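You operate a simulated robot arm through the tools that you are given. There is no shell and no other tool. Be economical: measure what you need, move in short steps, check, and stop when the job is done.

You are at the controls of a simulated robot arm. One attempt, no reset.

JOB
Change over to the screw sheet's job: torque, screw box, counter to zero.
Fine: the old box goes in the box tray; leave the blue control box on; switch the feeder on and leave it on.

Only the result counts: the job must be done as asked and must still hold three seconds after the hand-in. Knocking over, shifting, dropping, spilling or breaking anything else fails it. Flat cloth is picked up by pressing the open fingertips on it (5 to 10 N) and closing them slowly along it; thin cloth reads only 2 to 8 mm in the jaws.

ROBOT AND FRAMES
A 7-joint arm with a two-finger parallel gripper, fixed in place. Base frame: the origin is at the foot of the arm, x ahead of it, y to its left, z up; the work surface is at about z = 0.76. Readings come in m, degrees, newtons and seconds.
With the tool pointing down near the work surface it reaches from about 0.34 to 0.78 m from the base axis. Its first joint turns from -166.0 to 166.0 degrees. Payload 3.91 kg.
The tool frame sits at the grasp point between the pads (the TCP): z along the fingers, y along the line on which they close. The tips reach 0.03 m beyond it. The gripper opens to 0.11 m. The fingers are 0.02 m wide and 0.01 m thick; the gripper's body (0.048 by 0.112 m) begins 0.055 m behind the TCP.
Orientation is that of the tool frame in the base frame, as a unit quaternion [w, x, y, z]. With the fingers straight down and closing along the base's y, the tool's x points along the base's -x, its y along +y and its z along -z.

CONTROLS
- The arm moves only by the tool jog_arm. Its argument "targets" is a list of rows, each a list of 7 numbers: the shift along the tool's x, y, z in m, then the turn, a rotation vector about the tool's x, y, z in degrees, then the finger opening in m, from 0 to 0.11. In form: [[tx, ty, tz, wx, wy, wz, gripper], ...]. A call has 1 to 10 rows; each row is the pose to reach, as a shift and turn from the pose commanded when the call began, along the tool's axes at that moment. A row lasts 0.2 s, in which the tool goes at most 0.05 m and 8.6 degrees; a call with a longer step from one row to the next is refused whole, and so is a gripper value outside its range. Where a pose cannot be reached the arm comes as near as it can. A force on the tool above 40 N (or 10 N above the force at the start of the call, whichever is more), or a blocked arm, ends the call early, and 0.2 s more pass. Each finger travels about 0.153 m/s and halts on what it meets, pressing with about 40 N; the grip force reading is that of the motor and also rises with nothing between the fingers. The clock runs only during rows and for 0.2 s after the last one: add rows that repeat a pose to give the fingers time. It gives the time, the measured TCP pose, the force on the tool (base axes), the opening and the grip force at its end, in the units of the frame above (readings bear some noise), with the torque about the TCP (base axes, N m) and any sound that the robot's microphone picked up.
- Cameras (640 x 400 px; columns grow to the right, rows downward): "scene" is fixed at [0.404, -0.4954, 1.3974]; the picture's right is [0.19, 0.98, 0.00], its down [-0.06, 0.01, -1.00] and it looks along [-0.98, 0.19, 0.06] (base axes); focal length 214 px, centre (320, 200). "wrist" rides on the gripper at [0.077, 0.007, -0.114] in the tool frame; the picture's right is [-0.09, 1.00, 0.00], its down [-0.80, -0.07, -0.59] and it looks along [-0.59, -0.05, 0.80] (tool axes); focal length 270 px, centre (320, 200). There is no depth. A picture from a camera that has moved, and an enlarged one, comes with that camera's place and axes in the base frame and with its lens. The place of the scene camera against the robot may be out by one fixed shift of up to 0.018 m in any direction.
- grab_frame(camera): a new picture of that camera. No time passes.
- lift_body(by): slides the trunk up (or, below 0, down) by that many m; the arm rides with it, the base frame stays. It gives what a move gives, with no picture.
- enlarge(camera, box): a new picture of the part [left, top, right, bottom] of that camera's present view, enlarged. No time passes.
- job_done(): hands the job in; it is judged then, once.

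Go step by step. Nothing tells you positions but the pictures and the camera data: compare them with the known pose of the tool, close in by small moves and look again before you grip or let go. The budget is 120 turns and 64 pictures, counting those below and the enlarged ones. Unless the task says otherwise, let go and move clear before handing in.

The tools are called by a JSON object that holds its "op" and its "data". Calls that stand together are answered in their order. jog_arm: Moves the arm, as the interface text tells. Its arguments: {"type":"object","properties":{"targets":{"type":"array"}},"required":["targets"]} The other tools are called the same way: lift_body (by) slides the trunk up or down; grab_frame (camera) takes a picture; enlarge (camera, box) takes an enlarged picture of a part of a camera's view; job_done () hands the job in.

At the start:

```text
time: 0.0
tcp_pos: [0.1697, -0.3739, 1.1193]
tcp_rot: [0.0, 0.0, 1.0, 0.0]
wrist_force: [-0.1, 0.4, 0.2]
ft_torque: [0.01, -0.02, -0.02]
grip_width: 0.1101
finger_force: 0.0
trunk travel left (down, up): [-0.575, 0.035]
```

scene: 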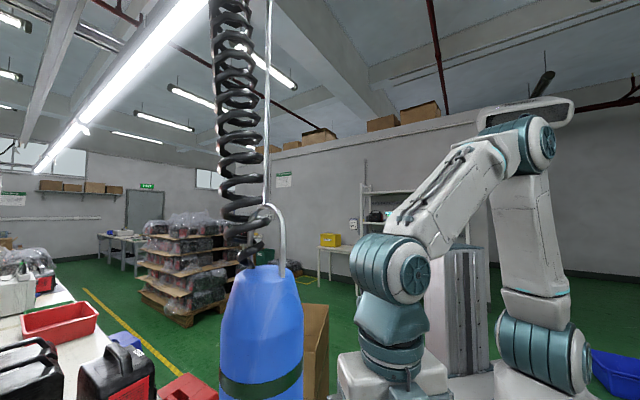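
wrist: 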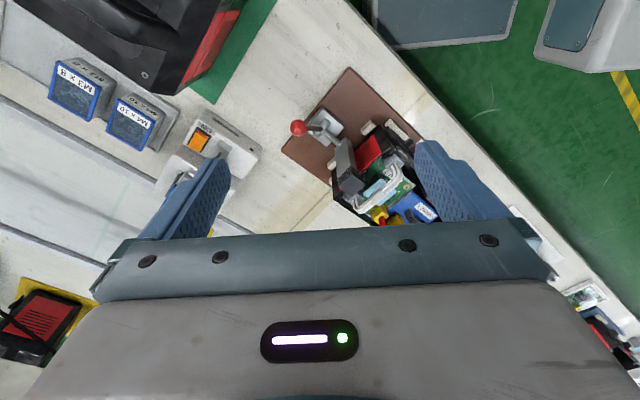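

I see a bench below the gripper with small screw boxes, a feeder or control unit and some hand tools, so I'll enlarge the wrist view and the scene before moving.

{"op": "enlarge", "data": {"camera": "wrist", "box": [0, 0, 320, 240]}}

{"op": "enlarge", "data": {"camera": "wrist", "box": [260, 50, 640, 400]}}

{"op": "enlarge", "data": {"camera": "scene", "box": [0, 200, 320, 400]}}

```text
1.67 times, centred on (160, 120) of wrist
camera zoom: at [0.0928, -0.3675, 1.2343], right [0.09, 1.0, 0.0], down [0.8, -0.07, 0.59], along [0.59, -0.05, -0.8], focal length 450 px, centre (587, 333)
```

zoom: 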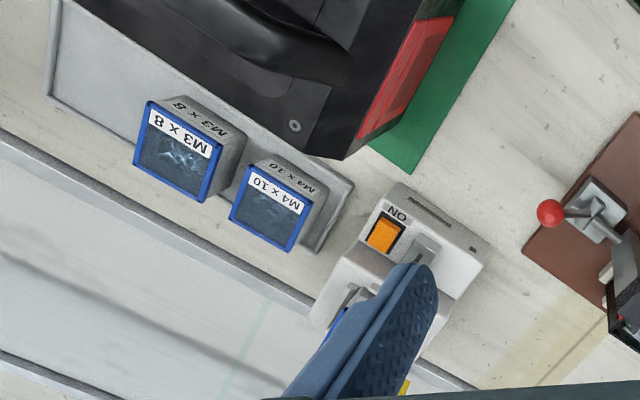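

```text
1.14 times, centred on (450, 225) of wrist
camera zoom: at [0.0928, -0.3675, 1.2343], right [0.09, 1.0, 0.0], down [0.8, -0.07, 0.59], along [0.59, -0.05, -0.8], focal length 309 px, centre (171, 171)
```

zoom: 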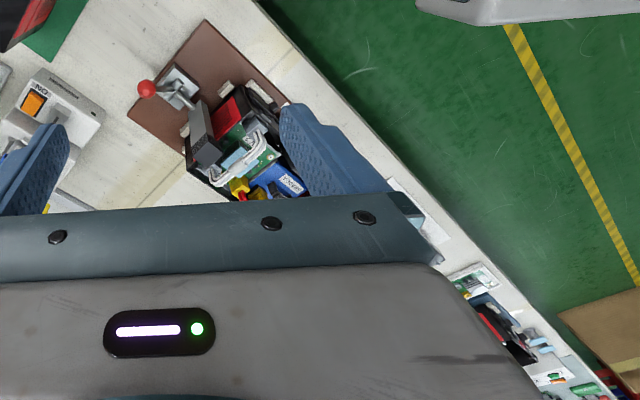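

```text
2.00 times, centred on (160, 300) of scene
camera zoom: at [0.404, -0.4954, 1.3974], right [0.19, 0.98, 0.0], down [-0.06, 0.01, -1.0], along [-0.98, 0.19, 0.06], focal length 429 px, centre (640, 0)
```

zoom: 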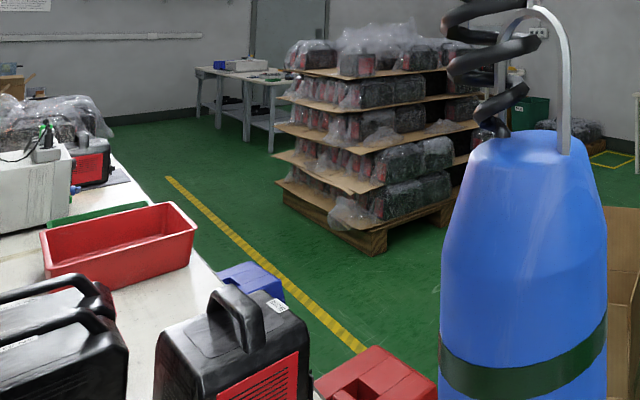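

The bench edge runs at about 42° in the base frame. I'll turn the tool square to the bench and rise a little for a wider look.

{"op": "jog_arm", "data": {"targets": [[0, 0, -0.02, 0, 0, 8, 0.11], [0, 0, -0.04, 0, 0, 16, 0.11], [0, 0, -0.06, 0, 0, 24, 0.11], [0, 0, -0.08, 0, 0, 32, 0.11], [0, 0, -0.1, 0, 0, 40, 0.11], [0, 0, -0.1, 0, 0, 48, 0.11]]}}

{"op": "grab_frame", "data": {"camera": "wrist"}}

```text
time: 1.4
tcp_pos: [0.1693, -0.375, 1.2203]
tcp_rot: [0.0, 0.408, 0.913, 0.0]
wrist_force: [-0.5, -0.3, -0.2]
ft_torque: [-0.01, 0.0, 0.0]
grip_width: 0.1099
finger_force: 0.1
trunk travel left (down, up): [-0.575, 0.035]
```

```text
58 pictures are left
camera wrist: at [0.1234, -0.3125, 1.3344], right [0.8, 0.6, 0.0], down [0.48, -0.64, 0.59], along [0.36, -0.48, -0.8], focal length 270 px, centre (320, 200)
```

wrist: 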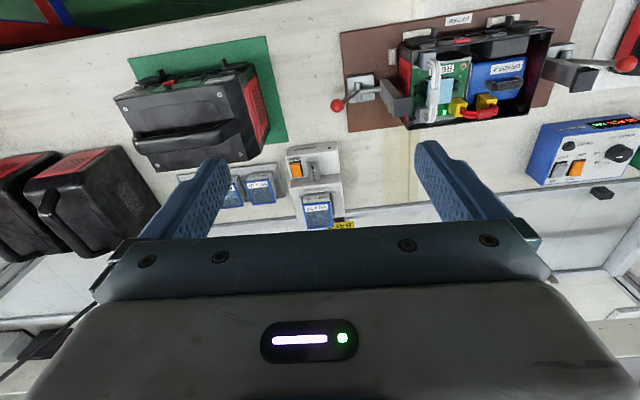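

The feeder, the box rack, the jig and the blue control box are now in view, but no sheet yet. I'll enlarge both halves.

{"op": "enlarge", "data": {"camera": "wrist", "box": [480, 80, 640, 220]}}

{"op": "enlarge", "data": {"camera": "wrist", "box": [200, 120, 380, 250]}}

```text
2.86 times, centred on (560, 150) of wrist
camera zoom: at [0.1234, -0.3125, 1.3344], right [0.8, 0.6, 0.0], down [0.48, -0.64, 0.59], along [0.36, -0.48, -0.8], focal length 772 px, centre (-366, 343)
```

zoom: 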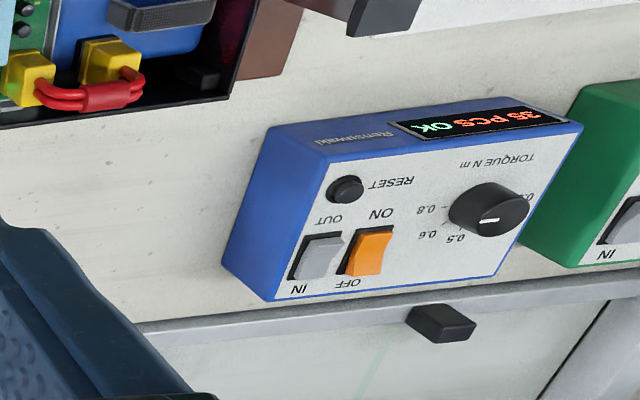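

```text
3.08 times, centred on (290, 185) of wrist
camera zoom: at [0.1234, -0.3125, 1.3344], right [0.8, 0.6, 0.0], down [0.48, -0.64, 0.59], along [0.36, -0.48, -0.8], focal length 832 px, centre (412, 246)
```

zoom: 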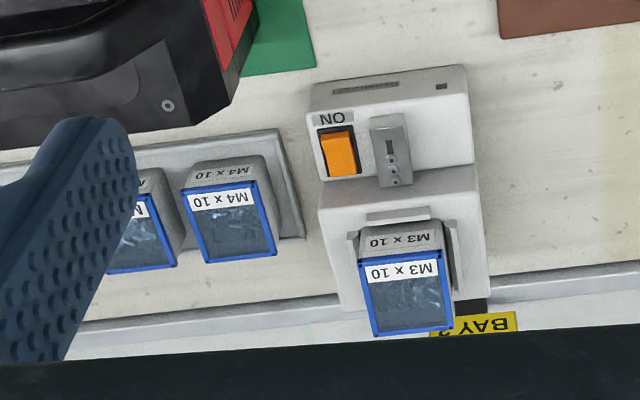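

The blue control box holds torque knob, reset and switches, with a green box beside it. I'll move left along the bench (image right) and look for the sheet.

{"op": "jog_arm", "data": {"targets": [[0.02, 0.04, 0, 0, -8, 0, 0.11], [0.04, 0.08, 0, 0, -16, 0, 0.11], [0.06, 0.12, 0, 0, -24, 0, 0.11], [0.06, 0.16, 0, 0, -32, 0, 0.11], [0.06, 0.2, 0, 0, -40, 0, 0.11], [0.06, 0.2, 0, 0, -40, 0, 0.11]]}}

{"op": "grab_frame", "data": {"camera": "wrist"}}

```text
time: 2.7
tcp_pos: [0.2885, -0.2016, 1.1745]
tcp_rot: [0.245, 0.386, 0.882, -0.113]
wrist_force: [1.1, -0.2, 0.5]
ft_torque: [0.04, -0.01, -0.01]
grip_width: 0.1098
finger_force: 0.0
trunk travel left (down, up): [-0.575, 0.035]
stopped in row 6: the arm was blocked; the commanded pose is now the measured one
```

```text
55 pictures are left
camera wrist: at [0.2079, -0.1049, 1.2329], right [0.79, 0.62, 0.04], down [0.21, -0.32, 0.92], along [0.58, -0.72, -0.38], focal length 270 px, centre (320, 200)
```

wrist: 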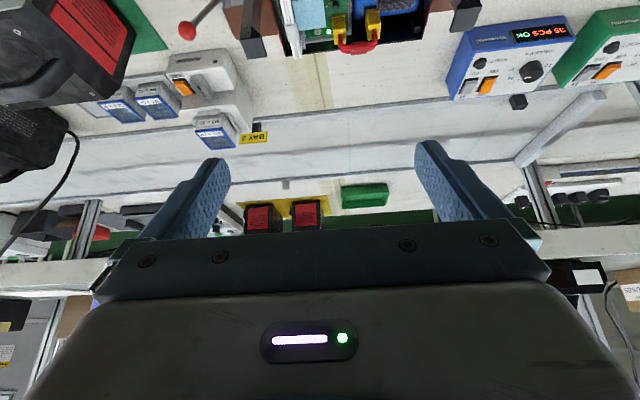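

No sheet on this stretch. I'll level the tool again and yaw to look further left.

{"op": "jog_arm", "data": {"targets": [[0, 0, 0, 0, 8, 0, 0.11], [0, 0, 0, 0, 16, 0, 0.11], [0, 0, 0, 0, 24, 0, 0.11], [0, 0, 0, 0, 31, 0, 0.11]]}}

{"op": "jog_arm", "data": {"targets": [[0, 0.04, 0, 0, 0, -8, 0.11], [0, 0.08, 0, 0, 0, -16, 0.11], [0, 0.12, 0, 0, 0, -24, 0.11], [0, 0.12, 0, 0, 0, -32, 0.11], [0, 0.12, 0, 0, 0, -40, 0.11]]}}

{"op": "grab_frame", "data": {"camera": "wrist"}}

```text
time: 3.7
tcp_pos: [0.288, -0.2009, 1.1765]
tcp_rot: [0.0, 0.402, 0.916, -0.006]
wrist_force: [-0.2, 0.1, 1.0]
ft_torque: [0.0, 0.02, 0.01]
grip_width: 0.1101
finger_force: 0.1
trunk travel left (down, up): [-0.575, 0.035]
```

```text
time: 4.9
tcp_pos: [0.3758, -0.1196, 1.174]
tcp_rot: [-0.002, 0.064, 0.998, -0.007]
wrist_force: [0.0, -0.1, -0.6]
ft_torque: [0.02, -0.01, -0.03]
grip_width: 0.11
finger_force: 0.1
trunk travel left (down, up): [-0.575, 0.035]
```

```text
54 pictures are left
camera wrist: at [0.301, -0.102, 1.2887], right [0.21, 0.98, -0.01], down [0.79, -0.16, 0.59], along [0.58, -0.14, -0.8], focal length 270 px, centre (320, 200)
```

wrist: 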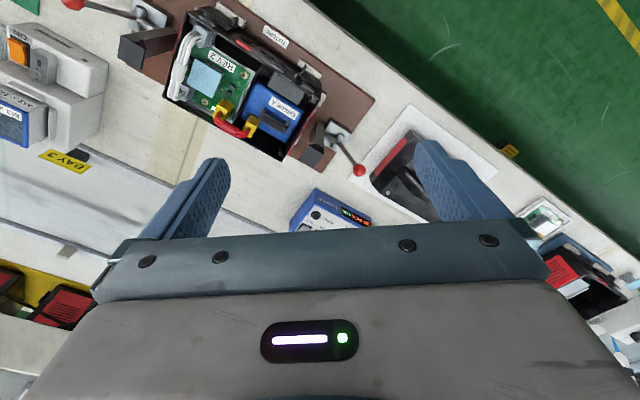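

The jig carries labels, and there is white paper or a mat right of it. I'll enlarge these.

{"op": "enlarge", "data": {"camera": "wrist", "box": [150, 0, 350, 160]}}

{"op": "enlarge", "data": {"camera": "wrist", "box": [340, 80, 640, 330]}}

{"op": "enlarge", "data": {"camera": "wrist", "box": [0, 20, 130, 200]}}

```text
2.50 times, centred on (250, 80) of wrist
camera zoom: at [0.301, -0.102, 1.2887], right [0.21, 0.98, -0.01], down [0.79, -0.16, 0.59], along [0.58, -0.14, -0.8], focal length 676 px, centre (495, 500)
```

zoom: 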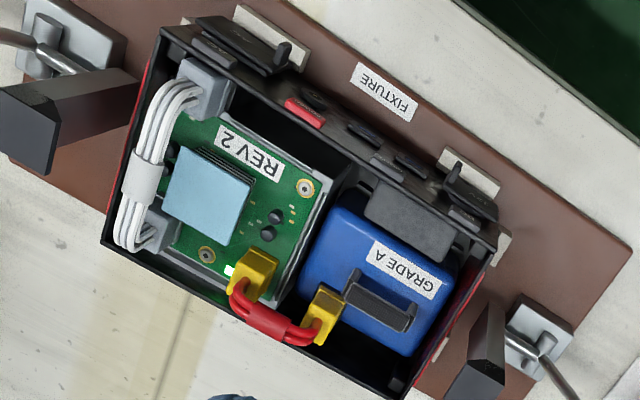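

```text
1.60 times, centred on (490, 205) of wrist
camera zoom: at [0.301, -0.102, 1.2887], right [0.21, 0.98, -0.01], down [0.79, -0.16, 0.59], along [0.58, -0.14, -0.8], focal length 432 px, centre (48, 192)
```

zoom: 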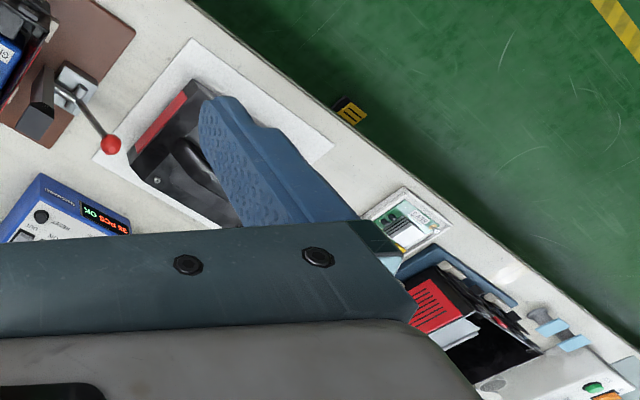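

```text
2.22 times, centred on (65, 110) of wrist
camera zoom: at [0.301, -0.102, 1.2887], right [0.21, 0.98, -0.01], down [0.79, -0.16, 0.59], along [0.58, -0.14, -0.8], focal length 601 px, centre (887, 400)
```

zoom: 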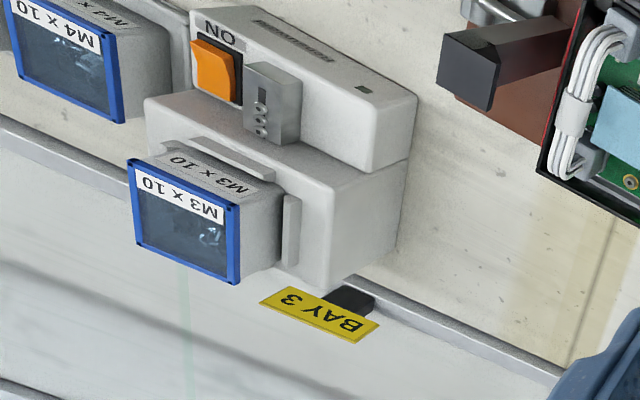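

Bay 3, REV 2 and GRADE A are noted. Next I'll check the wall papers in the scene, then the small card on the left.

{"op": "enlarge", "data": {"camera": "scene", "box": [0, 160, 120, 240]}}

{"op": "enlarge", "data": {"camera": "scene", "box": [260, 150, 400, 260]}}

{"op": "jog_arm", "data": {"targets": [[0, 0.04, 0, 0, 0, -8, 0.11], [0, 0.08, 0, 0, 0, -16, 0.11], [0, 0.12, 0, 0, 0, -24, 0.11], [0, 0.16, 0, 0, 0, -32, 0.11], [0, 0.18, 0, 0, 0, -40, 0.11]]}}

{"op": "grab_frame", "data": {"camera": "wrist"}}

```text
5.00 times, centred on (60, 200) of scene
camera zoom: at [0.404, -0.4954, 1.3974], right [0.19, 0.98, 0.0], down [-0.06, 0.01, -1.0], along [-0.98, 0.19, 0.06], focal length 1072 px, centre (1620, 200)
```

zoom: 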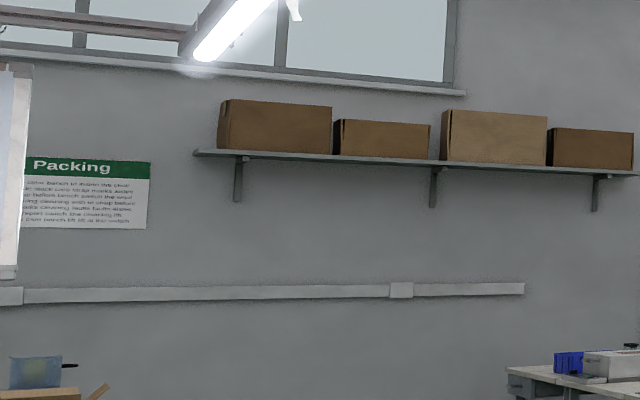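

```text
3.64 times, centred on (330, 205) of scene
camera zoom: at [0.404, -0.4954, 1.3974], right [0.19, 0.98, 0.0], down [-0.06, 0.01, -1.0], along [-0.98, 0.19, 0.06], focal length 780 px, centre (284, 182)
```

zoom: 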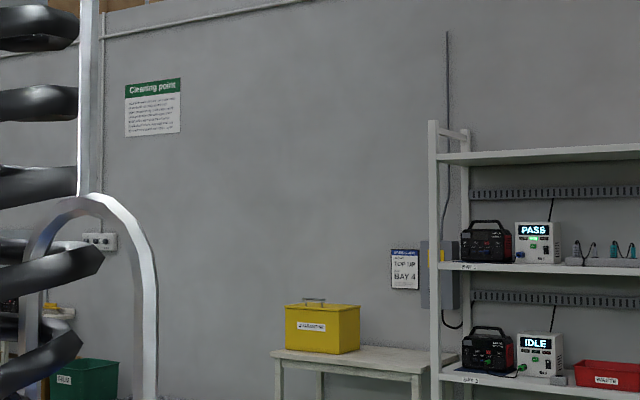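

```text
time: 6.1
tcp_pos: [0.3983, 0.0606, 1.1727]
tcp_rot: [-0.003, -0.282, 0.96, -0.007]
wrist_force: [0.8, 0.4, 0.4]
ft_torque: [0.02, -0.01, -0.01]
grip_width: 0.11
finger_force: 0.1
trunk travel left (down, up): [-0.575, 0.035]
```

```text
48 pictures are left
camera wrist: at [0.3301, 0.0246, 1.2872], right [-0.46, 0.89, -0.01], down [0.71, 0.38, 0.59], along [0.52, 0.27, -0.81], focal length 270 px, centre (320, 200)
```

wrist: 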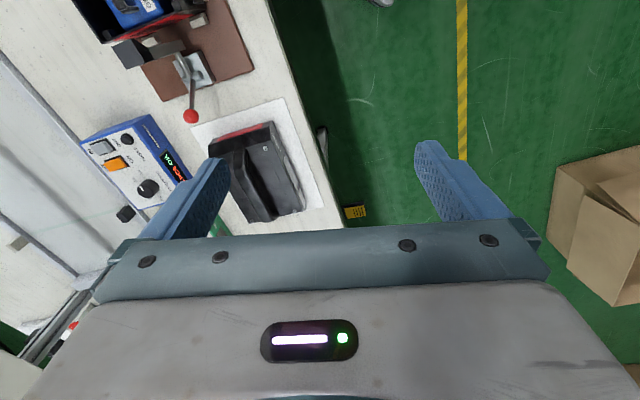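

Nothing that reads as a screw sheet here. I'll swing back to the right side of the bench.

{"op": "jog_arm", "data": {"targets": [[0, -0.04, 0, 0, 0, 8, 0.11], [0, -0.08, 0, 0, 0, 16, 0.11], [0, -0.12, 0, 0, 0, 24, 0.11], [0.02, -0.16, 0, 0, 0, 32, 0.11], [0.04, -0.2, 0, 0, 0, 40, 0.11], [0.06, -0.23, 0, 0, 0, 48, 0.11], [0.08, -0.26, 0, 0, 0, 56, 0.11], [0.1, -0.29, 0, 0, 0, 64, 0.11], [0.12, -0.32, 0, 0, 0, 72, 0.11], [0.14, -0.35, 0, 0, 0, 80, 0.11]]}}

{"op": "jog_arm", "data": {"targets": [[0, -0.04, 0, 0, 0, 8, 0.11], [0, -0.08, 0, 0, 0, 16, 0.11], [0, -0.12, 0, 0, 0, 24, 0.11], [0, -0.16, 0, 0, 0, 32, 0.11], [0, -0.2, 0, 0, 0, 40, 0.11]]}}

{"op": "grab_frame", "data": {"camera": "wrist"}}

```text
time: 8.3
tcp_pos: [0.4678, -0.3127, 1.1772]
tcp_rot: [0.001, 0.403, 0.915, -0.006]
wrist_force: [-0.4, 0.4, 0.3]
ft_torque: [-0.01, 0.0, 0.01]
grip_width: 0.1097
finger_force: 0.0
trunk travel left (down, up): [-0.575, 0.035]
```

```text
time: 9.5
tcp_pos: [0.3215, -0.4466, 1.1776]
tcp_rot: [0.003, 0.692, 0.722, -0.005]
wrist_force: [0.3, 0.3, -0.1]
ft_torque: [0.01, 0.01, 0.03]
grip_width: 0.1104
finger_force: 0.1
trunk travel left (down, up): [-0.575, 0.035]
```

```text
47 pictures are left
camera wrist: at [0.3252, -0.3686, 1.2913], right [1.0, -0.05, 0.0], down [-0.04, -0.8, 0.6], along [-0.03, -0.6, -0.8], focal length 270 px, centre (320, 200)
```

wrist: 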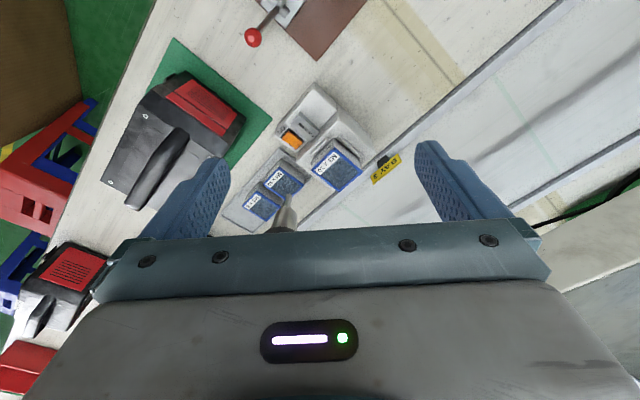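

The hanging screwdriver is close, its tip near (0.28, -0.53, 1.1), so I'll back off before looking further right.

{"op": "jog_arm", "data": {"targets": [[0.04, 0, 0, 0, 0, 0, 0.11], [0.08, 0, 0, 0, 0, 0, 0.11], [0.12, 0, 0, 0, 0, 0, 0.11], [0.14, -0.04, 0, 0, 0, 8, 0.11], [0.14, -0.08, 0, 0, 0, 16, 0.11], [0.14, -0.12, 0, 0, 0, 24, 0.11], [0.14, -0.16, 0, 0, 0, 28, 0.11], [0.14, -0.2, 0, 0, 0, 28, 0.11], [0.14, -0.22, 0, 0, 0, 28, 0.11]]}}

{"op": "grab_frame", "data": {"camera": "wrist"}}

{"op": "grab_frame", "data": {"camera": "scene"}}

```text
time: 11.5
tcp_pos: [0.0943, -0.3174, 1.1786]
tcp_rot: [0.005, 0.846, 0.534, -0.004]
wrist_force: [-0.4, -1.1, 0.0]
ft_torque: [-0.02, 0.0, -0.02]
grip_width: 0.1101
finger_force: 0.1
trunk travel left (down, up): [-0.575, 0.035]
```

```text
46 pictures are left
camera wrist: at [0.1347, -0.2491, 1.291], right [0.86, -0.51, 0.0], down [-0.41, -0.68, 0.6], along [-0.3, -0.52, -0.8], focal length 270 px, centre (320, 200)
```

wrist: 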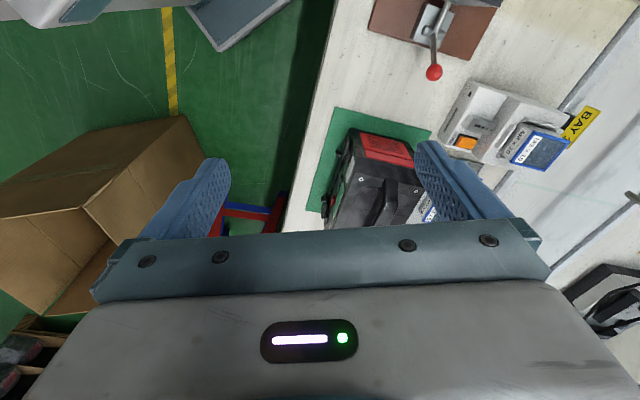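

```text
45 pictures are left
```

scene: 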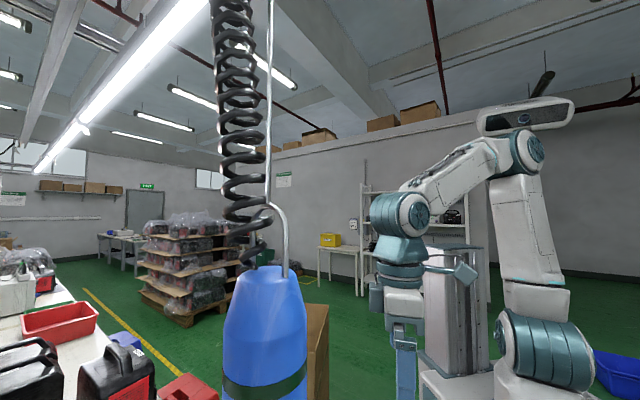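

The right end shows only stock. There's a notice by the shelf in the scene, so I'll zoom on that.

{"op": "enlarge", "data": {"camera": "scene", "box": [338, 212, 370, 234]}}

{"op": "enlarge", "data": {"camera": "wrist", "box": [540, 180, 640, 350]}}

```text
16.00 times, centred on (354, 223) of scene
camera zoom: at [0.404, -0.4954, 1.3974], right [0.19, 0.98, 0.0], down [-0.06, 0.01, -1.0], along [-0.98, 0.19, 0.06], focal length 3432 px, centre (-224, -168)
```

zoom: 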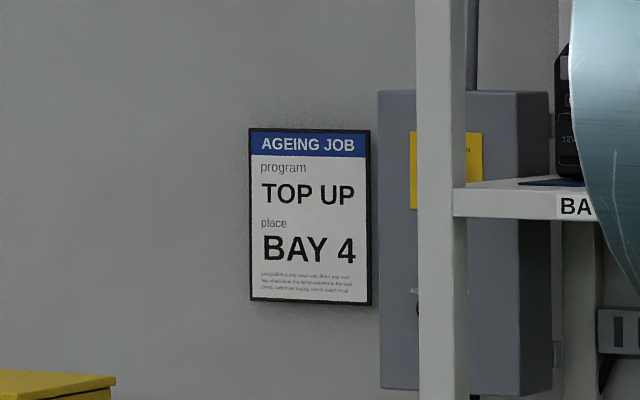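

```text
2.35 times, centred on (590, 265) of wrist
camera zoom: at [0.1347, -0.2491, 1.291], right [0.86, -0.51, 0.0], down [-0.41, -0.68, 0.6], along [-0.3, -0.52, -0.8], focal length 636 px, centre (-315, 47)
```

zoom: 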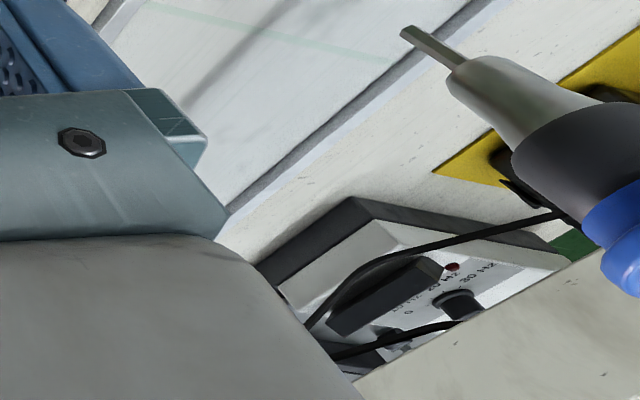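

That is the "ageing job" sheet, so a matching "screw job" sheet probably hangs on another wall, across the bench. I'll swing back to face the bench and pitch up to look out.

{"op": "jog_arm", "data": {"targets": [[0, 0.03, 0, 0, 0, -8, 0.11], [0, 0.06, 0, 0, 0, -16, 0.11], [0, 0.09, 0, 0, 0, -24, 0.11], [0, 0.12, 0, 0, 0, -32, 0.11], [0.02, 0.15, 0, 0, 0, -40, 0.11], [0.04, 0.18, 0, 0, 0, -48, 0.11], [0.06, 0.21, 0, 0, 0, -56, 0.11], [0.06, 0.24, 0, 0, 0, -64, 0.11], [0.06, 0.27, 0, 0, 0, -68, 0.11]]}}

{"op": "jog_arm", "data": {"targets": [[-0.02, 0, 0, 0, -8, 0, 0.11], [-0.04, 0, 0, 0, -16, 0, 0.11], [-0.06, 0, 0, 0, -24, 0, 0.11], [-0.08, 0, 0, 0, -32, 0, 0.11], [-0.1, 0, 0, 0, -40, 0, 0.11], [-0.12, 0, 0, 0, -48, 0, 0.11], [-0.14, 0, 0, 0, -56, 0, 0.11], [-0.16, 0, 0, 0, -64, 0, 0.11], [-0.16, 0, 0, 0, -70, 0, 0.11]]}}

{"op": "grab_frame", "data": {"camera": "wrist"}}

```text
time: 13.5
tcp_pos: [0.3669, -0.3793, 1.1786]
tcp_rot: [0.001, 0.401, 0.916, -0.006]
wrist_force: [-0.4, -0.4, 0.4]
ft_torque: [0.02, 0.0, -0.02]
grip_width: 0.1101
finger_force: 0.1
trunk travel left (down, up): [-0.575, 0.035]
```

```text
time: 15.5
tcp_pos: [0.4748, -0.4979, 1.1799]
tcp_rot: [0.527, 0.326, 0.748, -0.237]
wrist_force: [0.7, 0.7, 0.0]
ft_torque: [-0.03, -0.02, -0.01]
grip_width: 0.1101
finger_force: 0.1
trunk travel left (down, up): [-0.575, 0.035]
```

```text
42 pictures are left
camera wrist: at [0.3888, -0.3939, 1.1446], right [0.75, 0.65, 0.07], down [-0.24, 0.18, 0.95], along [0.61, -0.74, 0.29], focal length 270 px, centre (320, 200)
```

wrist: 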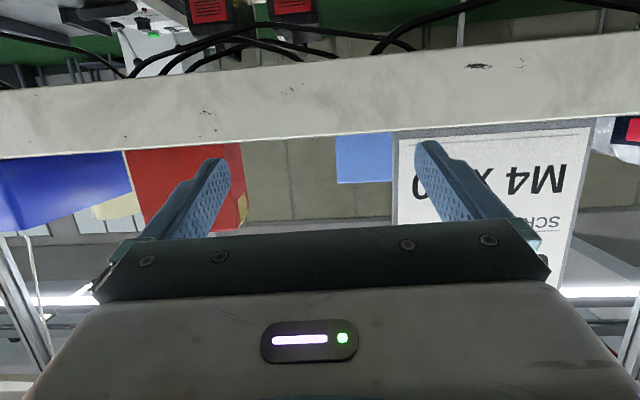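

The sheet hangs above the bench and reads M4 x ?0, with a finger in the way. I'll rise and shift for a clear reading.

{"op": "jog_arm", "data": {"targets": [[-0.03, 0.02, -0.02, 0, 0, 0, 0.11], [-0.06, 0.04, -0.04, 0, -4, 0, 0.11], [-0.09, 0.06, -0.06, 0, -8, 0, 0.11], [-0.12, 0.08, -0.08, 0, -12, 0, 0.11], [-0.14, 0.1, -0.1, 0, -16, 0, 0.11]]}}

{"op": "grab_frame", "data": {"camera": "wrist"}}

```text
time: 16.7
tcp_pos: [0.5159, -0.3921, 1.3438]
tcp_rot: [0.625, 0.29, 0.668, -0.28]
wrist_force: [-0.8, -0.4, -0.2]
ft_torque: [-0.01, 0.01, 0.03]
grip_width: 0.11
finger_force: 0.0
trunk travel left (down, up): [-0.575, 0.035]
```

```text
41 pictures are left
camera wrist: at [0.4403, -0.3005, 1.2741], right [0.74, 0.67, 0.08], down [-0.41, 0.36, 0.84], along [0.53, -0.65, 0.54], focal length 270 px, centre (320, 200)
```

wrist: 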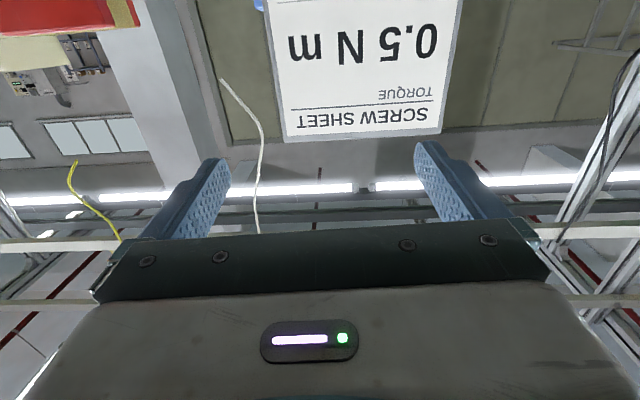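

Torque is 0.5 N m. I'll pitch down a bit to read the rest of the sheet.

{"op": "jog_arm", "data": {"targets": [[0, 0, 0, 0, 8, 0, 0.11], [0, 0, 0, 0, 16, 0, 0.11], [0, 0, 0, 0, 24, 0, 0.11]]}}

{"op": "grab_frame", "data": {"camera": "wrist"}}

```text
time: 17.5
tcp_pos: [0.512, -0.4002, 1.3441]
tcp_rot: [0.511, 0.338, 0.75, -0.247]
wrist_force: [0.9, -0.1, 0.3]
ft_torque: [-0.03, 0.0, 0.0]
grip_width: 0.1099
finger_force: 0.1
out of reach, approached as far as the arm can: row 3
trunk travel left (down, up): [-0.575, 0.035]
```

```text
40 pictures are left
camera wrist: at [0.4287, -0.2933, 1.3121], right [0.78, 0.62, 0.06], down [-0.21, 0.18, 0.96], along [0.59, -0.76, 0.27], focal length 270 px, centre (320, 200)
```

wrist: 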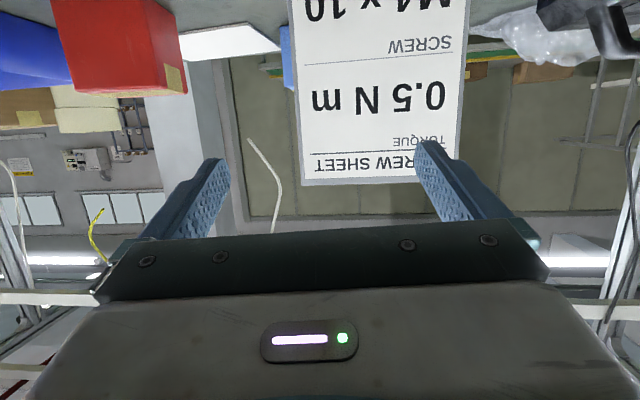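

It reads screw M4 x 10, and there may be more lines below, so I'll pitch down once more.

{"op": "jog_arm", "data": {"targets": [[0.04, 0.02, -0.02, 0, 6, 0, 0.11], [0.08, 0.02, -0.02, 0, 12, 0, 0.11], [0.12, 0.02, -0.04, 0, 12, 0, 0.11]]}}

{"op": "grab_frame", "data": {"camera": "wrist"}}

```text
time: 18.3
tcp_pos: [0.4724, -0.3277, 1.2464]
tcp_rot: [0.431, 0.363, 0.799, -0.211]
wrist_force: [-0.3, -0.1, 0.9]
ft_torque: [0.02, 0.02, 0.01]
grip_width: 0.1097
finger_force: 0.0
trunk travel left (down, up): [-0.575, 0.035]
```

```text
39 pictures are left
camera wrist: at [0.3879, -0.2172, 1.2424], right [0.79, 0.61, 0.05], down [-0.08, 0.02, 1.0], along [0.61, -0.79, 0.07], focal length 270 px, centre (320, 200)
```

wrist: 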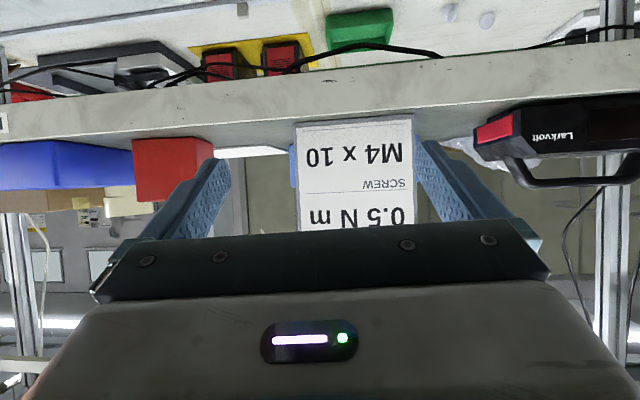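

The sheet says torque 0.5 N m and screw M4 x 10. Now I'll level the tool and return over the bench near the blue control box.

{"op": "jog_arm", "data": {"targets": [[0, 0, -0.02, 0, 8, 0, 0.11], [0, 0, -0.04, 0, 16, 0, 0.11], [0, 0.02, -0.06, 0, 24, 0, 0.11], [0, 0.04, -0.08, 0, 32, 0, 0.11], [0, 0.06, -0.1, 0, 40, 0, 0.11], [0, 0.08, -0.1, 0, 48, 0, 0.11], [0, 0.1, -0.1, 0, 56, 0, 0.11], [0, 0.12, -0.1, 0, 57.5, 0, 0.11]]}}

```text
time: 20.3
tcp_pos: [0.4618, -0.2745, 1.296]
tcp_rot: [-0.009, 0.514, 0.858, -0.01]
wrist_force: [-1.0, -0.1, 0.1]
ft_torque: [0.02, -0.06, 0.0]
grip_width: 0.11
finger_force: 0.0
out of reach, approached as far as the arm can: row 1, 4, 5
trunk travel left (down, up): [-0.575, 0.035]
stopped in row 8: the arm was blocked; the commanded pose is now the measured one
```

Now I'll descend towards the control box and turn back square to the bench.

{"op": "jog_arm", "data": {"targets": [[0, 0.03, 0.04, 0, 0, -3, 0.11], [0.01, 0.06, 0.08, 0, 0, -6, 0.11], [0.01, 0.09, 0.12, 0, 0, -9, 0.11], [0.02, 0.12, 0.16, 0, 0, -12, 0.11], [0.02, 0.15, 0.2, 0, 0, -15, 0.11], [0.03, 0.18, 0.23, 0, 0, -15, 0.11], [0.03, 0.21, 0.26, 0, 0, -15, 0.11], [0.03, 0.24, 0.28, 0, 0, -15, 0.11]]}}

{"op": "grab_frame", "data": {"camera": "wrist"}}

```text
refused: row 2 steps farther than a row can; nothing moved
```

```text
38 pictures are left
camera wrist: at [0.4341, -0.2022, 1.4108], right [0.92, 0.39, -0.03], down [0.33, -0.73, 0.59], along [0.21, -0.55, -0.8], focal length 270 px, centre (320, 200)
```

wrist: 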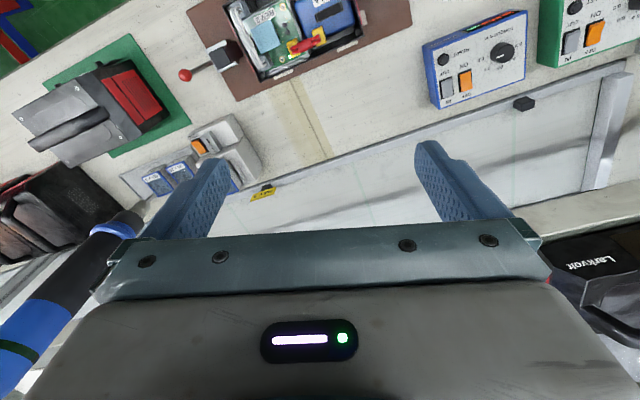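

The overview is good; the screwdriver hangs just right of the gripper, so I move left and away from it in smaller steps.

{"op": "jog_arm", "data": {"targets": [[0.01, 0.03, 0.02, 0, 0, -3, 0.11], [0.02, 0.06, 0.05, 0, 0, -6, 0.11], [0.02, 0.09, 0.08, 0, 0, -9, 0.11], [0.02, 0.12, 0.11, 0, 0, -12, 0.11], [0.02, 0.15, 0.145, 0, 0, -15, 0.11], [0.03, 0.18, 0.18, 0, 0, -15, 0.11], [0.03, 0.21, 0.21, 0, 0, -15, 0.11], [0.03, 0.24, 0.245, 0, 0, -15, 0.11], [0.03, 0.24, 0.29, 0, 0, -15, 0.11]]}}

{"op": "grab_frame", "data": {"camera": "wrist"}}

```text
time: 22.3
tcp_pos: [0.6537, -0.1354, 1.0003]
tcp_rot: [-0.01, 0.396, 0.918, -0.009]
wrist_force: [0.2, 0.2, -0.9]
ft_torque: [0.03, 0.0, 0.04]
grip_width: 0.1098
finger_force: 0.1
trunk travel left (down, up): [-0.575, 0.035]
```

```text
37 pictures are left
camera wrist: at [0.6081, -0.0744, 1.1145], right [0.78, 0.62, -0.02], down [0.51, -0.63, 0.59], along [0.35, -0.47, -0.81], focal length 270 px, centre (320, 200)
```

wrist: 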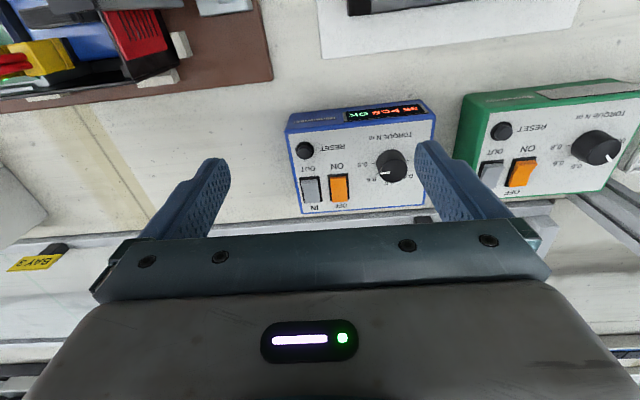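

{"op": "enlarge", "data": {"camera": "wrist", "box": [280, 90, 450, 220]}}

```text
3.08 times, centred on (365, 155) of wrist
camera zoom: at [0.6081, -0.0744, 1.1145], right [0.78, 0.62, -0.02], down [0.51, -0.63, 0.59], along [0.35, -0.47, -0.81], focal length 832 px, centre (182, 338)
```

zoom: 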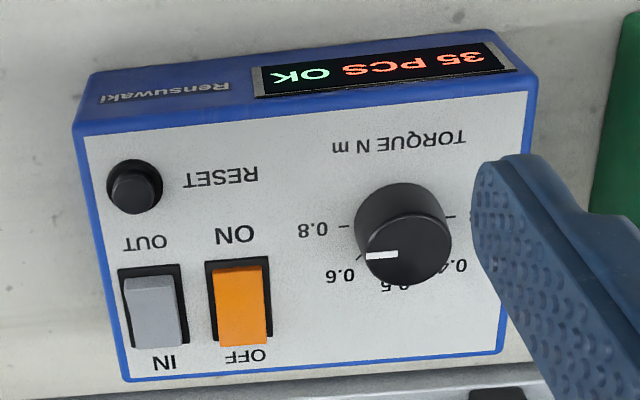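

The knob's pointer appears to be at about 0.8, the counter shows 35, and the knob cap triangulates to about (0.7615, -0.145, 0.84). I'll straighten the tool and shift left and down for a clear view of the dial.

{"op": "jog_arm", "data": {"targets": [[0, 0.03, 0.02, -1.4, -0.6, 0, 0.11], [-0.01, 0.06, 0.05, -1.4, -0.6, 0, 0.11], [-0.01, 0.06, 0.06, -1.4, -0.6, 0, 0.11]]}}

{"op": "enlarge", "data": {"camera": "wrist", "box": [190, 60, 420, 220]}}

```text
time: 23.1
tcp_pos: [0.7022, -0.1026, 0.9371]
tcp_rot: [0.0, 0.396, 0.918, 0.0]
wrist_force: [0.2, 0.0, -1.0]
ft_torque: [0.01, 0.0, -0.02]
grip_width: 0.1098
finger_force: 0.0
trunk travel left (down, up): [-0.575, 0.035]
```

```text
2.50 times, centred on (305, 140) of wrist
camera zoom: at [0.6542, -0.0418, 1.052], right [0.78, 0.62, 0.0], down [0.5, -0.63, 0.59], along [0.37, -0.47, -0.8], focal length 676 px, centre (358, 350)
```

zoom: 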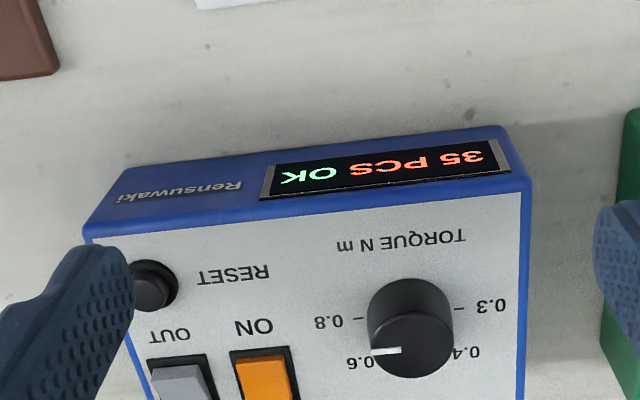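

The pointer sits at 0.8, and 0.5 should be 90° counter-clockwise seen from above, straight away from me. I'll move above the knob, narrow the fingers and check alignment.

{"op": "jog_arm", "data": {"targets": [[-0.035, 0.007, 0, 0, 0, 0, 0.07], [-0.073, 0.0138, 0.005, 0, 0, 0, 0.07], [-0.073, 0.0138, 0.01, 0, 0, 0, 0.07]]}}

{"op": "enlarge", "data": {"camera": "wrist", "box": [220, 70, 420, 230]}}

```text
time: 23.9
tcp_pos: [0.7614, -0.1464, 0.9274]
tcp_rot: [0.0, 0.396, 0.918, 0.0]
wrist_force: [0.4, 1.1, 0.8]
ft_torque: [-0.01, 0.02, -0.01]
grip_width: 0.0701
finger_force: 0.1
trunk travel left (down, up): [-0.575, 0.035]
```

```text
2.50 times, centred on (320, 150) of wrist
camera zoom: at [0.7137, -0.0855, 1.0421], right [0.78, 0.62, 0.0], down [0.5, -0.63, 0.59], along [0.37, -0.47, -0.8], focal length 676 px, centre (320, 325)
```

zoom: 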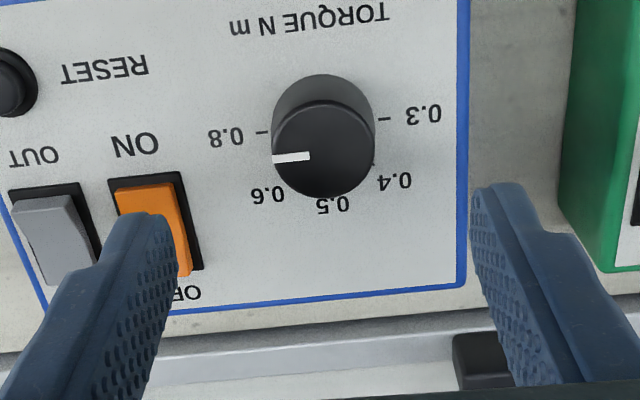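

The knob is centred between the fingers to within a few mm. I'll lower with the opening at 0.06 and look again before gripping.

{"op": "jog_arm", "data": {"targets": [[-0.003, 0.001, 0.03, 0, 0, 0, 0.06], [-0.003, 0.001, 0.055, 0, 0, 0, 0.06], [-0.003, 0.001, 0.062, 0, 0, 0, 0.06]]}}

{"op": "grab_frame", "data": {"camera": "wrist"}}

```text
time: 24.7
tcp_pos: [0.7649, -0.1472, 0.8654]
tcp_rot: [0.001, 0.395, 0.919, 0.0]
wrist_force: [0.7, 0.1, 0.6]
ft_torque: [0.01, 0.0, 0.01]
grip_width: 0.0601
finger_force: 0.1
trunk travel left (down, up): [-0.575, 0.035]
```

```text
33 pictures are left
camera wrist: at [0.7168, -0.0863, 0.9802], right [0.78, 0.62, 0.0], down [0.5, -0.63, 0.59], along [0.37, -0.47, -0.8], focal length 270 px, centre (320, 200)
```

wrist: 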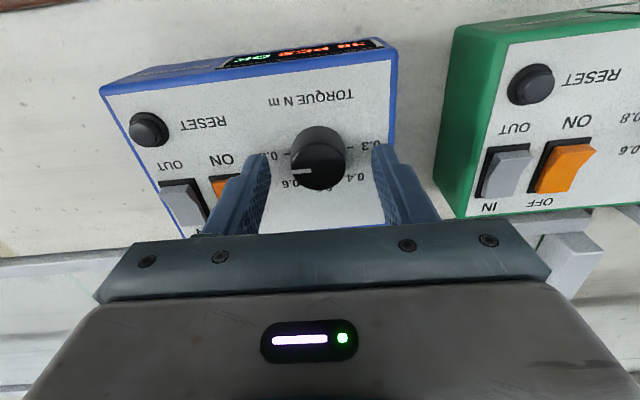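

Centred. I'll go 4 mm lower, close on the knob, then turn it counter-clockwise by 88° in total.

{"op": "jog_arm", "data": {"targets": [[0, 0, 0.004, 0, 0, 0, 0.06], [0, 0, 0.004, 0, 0, 0, 0.045], [0, 0, 0.004, 0, 0, 0, 0.025], [0, 0, 0.004, 0, 0, 0, 0.02], [0, 0, 0.004, 0, 0, 0, 0.02]]}}

{"op": "jog_arm", "data": {"targets": [[0, 0, 0, 0, 0, -8, 0.02], [0, 0, 0, 0, 0, -16, 0.02], [0, 0, 0, 0, 0, -24, 0.02], [0, 0, 0, 0, 0, -32, 0.02], [0, 0, 0, 0, 0, -40, 0.02], [0, 0, 0, 0, 0, -45, 0.02]]}}

{"op": "grab_frame", "data": {"camera": "wrist"}}

```text
time: 25.9
tcp_pos: [0.7635, -0.1481, 0.8614]
tcp_rot: [-0.001, 0.397, 0.918, 0.0]
wrist_force: [-2.5, -1.2, 0.2]
ft_torque: [-0.09, 0.05, 0.01]
grip_width: 0.0328
finger_force: 45.1
trunk travel left (down, up): [-0.575, 0.035]
```

```text
time: 27.3
tcp_pos: [0.7595, -0.1481, 0.8629]
tcp_rot: [0.004, 0.015, 1.0, -0.002]
wrist_force: [28.3, -11.9, -6.9]
ft_torque: [-0.41, -0.91, -0.07]
grip_width: 0.0319
finger_force: 45.3
out of reach, approached as far as the arm can: row 6
trunk travel left (down, up): [-0.575, 0.035]
```

```text
32 pictures are left
camera wrist: at [0.6813, -0.1377, 0.9771], right [0.12, 0.99, 0.0], down [0.79, -0.09, 0.6], along [0.6, -0.07, -0.8], focal length 270 px, centre (320, 200)
```

wrist: 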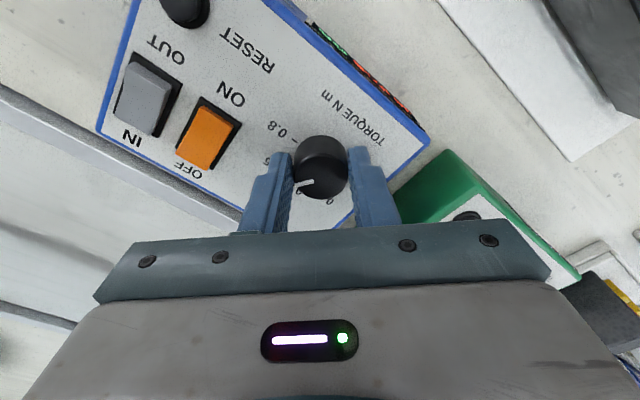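

The knob turned 45° but the arm is at its reach limit and pulling. I'll open, back up, and re-grip from a different yaw.

{"op": "jog_arm", "data": {"targets": [[0.002, 0, 0, 0, 0, 0, 0.04], [0.003, 0, 0, 0, 0, 0, 0.06], [0.003, 0, -0.02, 0, 0, 0, 0.06], [0.003, 0, -0.06, 0, 0, 0, 0.06]]}}

{"op": "lift_body", "data": {"by": -0.1}}

```text
time: 28.3
tcp_pos: [0.7514, -0.143, 0.9244]
tcp_rot: [-0.001, 0.015, 1.0, 0.001]
wrist_force: [0.3, -0.2, -0.2]
ft_torque: [0.03, -0.03, 0.01]
grip_width: 0.0599
finger_force: 0.0
trunk travel left (down, up): [-0.575, 0.035]
```

```text
time: 29.3
tcp_pos: [0.7526, -0.1441, 0.8526]
tcp_rot: [0.008, 0.014, 1.0, 0.0]
wrist_force: [-7.5, 2.5, 17.1]
ft_torque: [-0.46, 0.4, -0.35]
grip_width: 0.0592
finger_force: 0.1
trunk travel left (down, up): [-0.491, 0.119]
stopped: the force on the tool passed its limit at 52 N (the readings are from after the stop); the commanded pose is now the measured one
```

The arm rides down with the trunk and the tips touched the panel. I'll raise the arm at once and inspect.

{"op": "jog_arm", "data": {"targets": [[0, 0, -0.03, 0, 0, 0, 0.06], [0, 0, -0.07, 0, 0, 0, 0.06], [0, 0, -0.1, 0, 0, 8, 0.06], [0, 0, -0.1, 0, 0, 16, 0.06], [0, 0, -0.1, 0, 0, 24, 0.06], [0, 0, -0.1, 0, 0, 32, 0.06], [0, 0, -0.1, 0, 0, 40, 0.06], [0, 0, -0.1, 0, 0, 45, 0.06]]}}

{"op": "grab_frame", "data": {"camera": "wrist"}}

```text
time: 31.1
tcp_pos: [0.7541, -0.1445, 0.9484]
tcp_rot: [0.006, 0.396, 0.918, 0.002]
wrist_force: [-0.5, 0.2, 0.3]
ft_torque: [-0.02, -0.01, 0.01]
grip_width: 0.06
finger_force: 0.1
trunk travel left (down, up): [-0.491, 0.119]
```

```text
31 pictures are left
camera wrist: at [0.7043, -0.0836, 1.062], right [0.79, 0.62, 0.01], down [0.49, -0.63, 0.6], along [0.38, -0.47, -0.8], focal length 270 px, centre (320, 200)
```

wrist: 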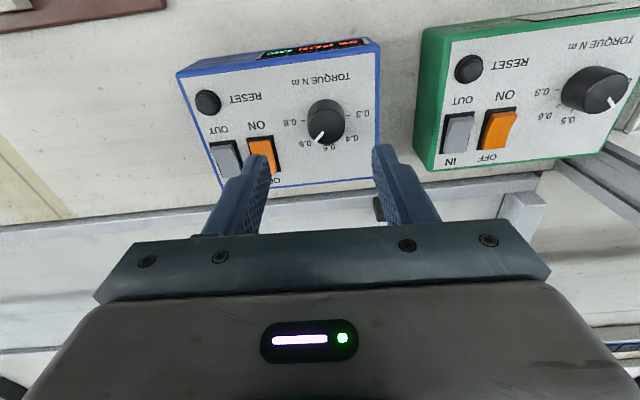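

The knob now points at 0.6 and the box looks in place. I'll straighten, yaw +22° for the next grip, hover closer and check the centring.

{"op": "jog_arm", "data": {"targets": [[-0.005, 0.004, 0.01, 0.5, 0.5, 0, 0.06], [-0.005, 0.004, 0.03, 0.5, 0.5, 7, 0.06], [-0.005, 0.004, 0.04, 0.5, 0.5, 14, 0.06], [-0.005, 0.004, 0.04, 0.5, 0.5, 21, 0.06], [-0.005, 0.004, 0.04, 0.5, 0.5, 21, 0.06]]}}

{"op": "enlarge", "data": {"camera": "wrist", "box": [220, 60, 420, 220]}}

```text
time: 32.3
tcp_pos: [0.761, -0.1448, 0.9087]
tcp_rot: [-0.001, 0.557, 0.83, 0.002]
wrist_force: [0.2, 0.4, 0.1]
ft_torque: [-0.03, -0.01, -0.02]
grip_width: 0.0598
finger_force: 0.1
trunk travel left (down, up): [-0.491, 0.119]
```

```text
2.50 times, centred on (320, 140) of wrist
camera zoom: at [0.7375, -0.0713, 1.0232], right [0.96, 0.3, 0.0], down [0.24, -0.77, 0.59], along [0.18, -0.57, -0.81], focal length 676 px, centre (320, 350)
```

zoom: 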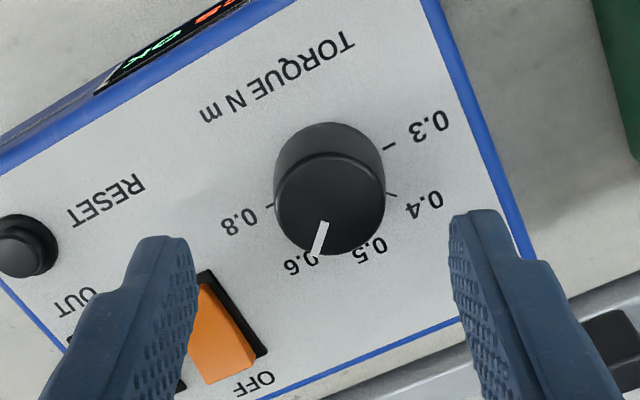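

The knob is at (0.7645, -0.147), unshifted, and points at 0.6, so another 45° counter-clockwise gives 0.5. Lowering and gripping now.

{"op": "jog_arm", "data": {"targets": [[-0.0034, 0.0024, 0.02, 0, 0, 0, 0.06], [-0.0034, 0.0024, 0.047, 0, 0, 0, 0.06], [-0.0034, 0.0024, 0.047, 0, 0, 0, 0.045], [-0.0034, 0.0024, 0.047, 0, 0, 0, 0.025], [-0.0034, 0.0024, 0.047, 0, 0, 0, 0.02], [-0.0034, 0.0024, 0.047, 0, 0, 0, 0.02]]}}

{"op": "jog_arm", "data": {"targets": [[0, 0, 0, 0, 0, -8, 0.02], [0, 0, 0, 0, 0, -16, 0.02], [0, 0, 0, 0, 0, -24, 0.02], [0, 0, 0, 0, 0, -32, 0.02], [0, 0, 0, 0, 0, -40, 0.02], [0, 0, 0, 0, 0, -45, 0.02]]}}

```text
time: 33.7
tcp_pos: [0.7648, -0.1465, 0.861]
tcp_rot: [-0.001, 0.556, 0.831, 0.002]
wrist_force: [1.7, 0.1, 0.1]
ft_torque: [-0.05, -0.15, -0.03]
grip_width: 0.0328
finger_force: 44.6
trunk travel left (down, up): [-0.491, 0.119]
```

```text
time: 35.1
tcp_pos: [0.7632, -0.1473, 0.8609]
tcp_rot: [0.0, 0.195, 0.981, 0.002]
wrist_force: [-4.7, 0.3, -1.8]
ft_torque: [0.21, 0.66, -0.01]
grip_width: 0.0326
finger_force: 44.5
trunk travel left (down, up): [-0.491, 0.119]
```

It turned cleanly. I'll open, rise, yaw square again and check the pointer.

{"op": "jog_arm", "data": {"targets": [[0, 0, 0, 0, 0, 0, 0.045], [0, 0, 0, 0, 0, 0, 0.06], [0.002, 0, -0.03, 0, 0, 0, 0.06], [0.003, 0, -0.07, 0, 0, 8, 0.06], [0.003, 0, -0.08, 0, 0, 16, 0.04], [0.003, 0, -0.08, 0, 0, 24, 0.01], [0.003, 0, -0.08, 0, 0, 24, 0.0]]}}

{"op": "enlarge", "data": {"camera": "wrist", "box": [160, 40, 400, 230]}}

```text
time: 36.7
tcp_pos: [0.7613, -0.1469, 0.94]
tcp_rot: [-0.001, 0.396, 0.918, 0.001]
wrist_force: [-0.2, 0.1, 0.0]
ft_torque: [-0.01, 0.03, 0.03]
grip_width: 0.0
finger_force: 37.7
trunk travel left (down, up): [-0.491, 0.119]
```

```text
2.11 times, centred on (280, 135) of wrist
camera zoom: at [0.7133, -0.0857, 1.056], right [0.79, 0.62, 0.0], down [0.5, -0.63, 0.59], along [0.37, -0.46, -0.81], focal length 569 px, centre (404, 337)
```

zoom: 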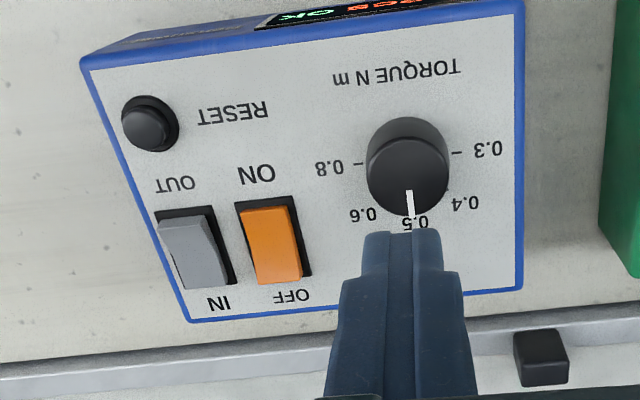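

The pointer is now at 0.5. RESET is near (0.679, -0.193); I'll hover closed fingers above it.

{"op": "jog_arm", "data": {"targets": [[0.01, -0.03, 0, 0, 0, 0, 0], [0.0228, -0.065, 0, 0, 0, 0, 0], [0.0228, -0.0913, 0.02, 0, 0, 0, 0], [0.0228, -0.0913, 0.05, 0, 0, 0, 0]]}}

{"op": "enlarge", "data": {"camera": "wrist", "box": [220, 60, 440, 230]}}

```text
time: 37.7
tcp_pos: [0.679, -0.1925, 0.8911]
tcp_rot: [0.0, 0.395, 0.919, 0.002]
wrist_force: [-0.2, 0.6, -0.2]
ft_torque: [0.01, 0.0, 0.02]
grip_width: 0.0002
finger_force: 37.2
trunk travel left (down, up): [-0.491, 0.119]
```

```text
2.35 times, centred on (330, 145) of wrist
camera zoom: at [0.6312, -0.1318, 1.0057], right [0.78, 0.62, 0.0], down [0.5, -0.63, 0.59], along [0.37, -0.46, -0.81], focal length 636 px, centre (296, 329)
```

zoom: 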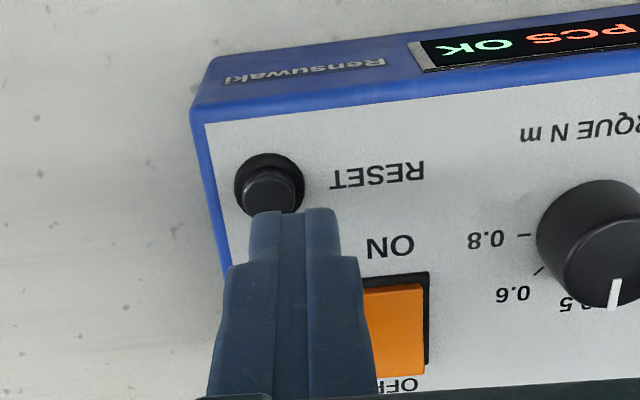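

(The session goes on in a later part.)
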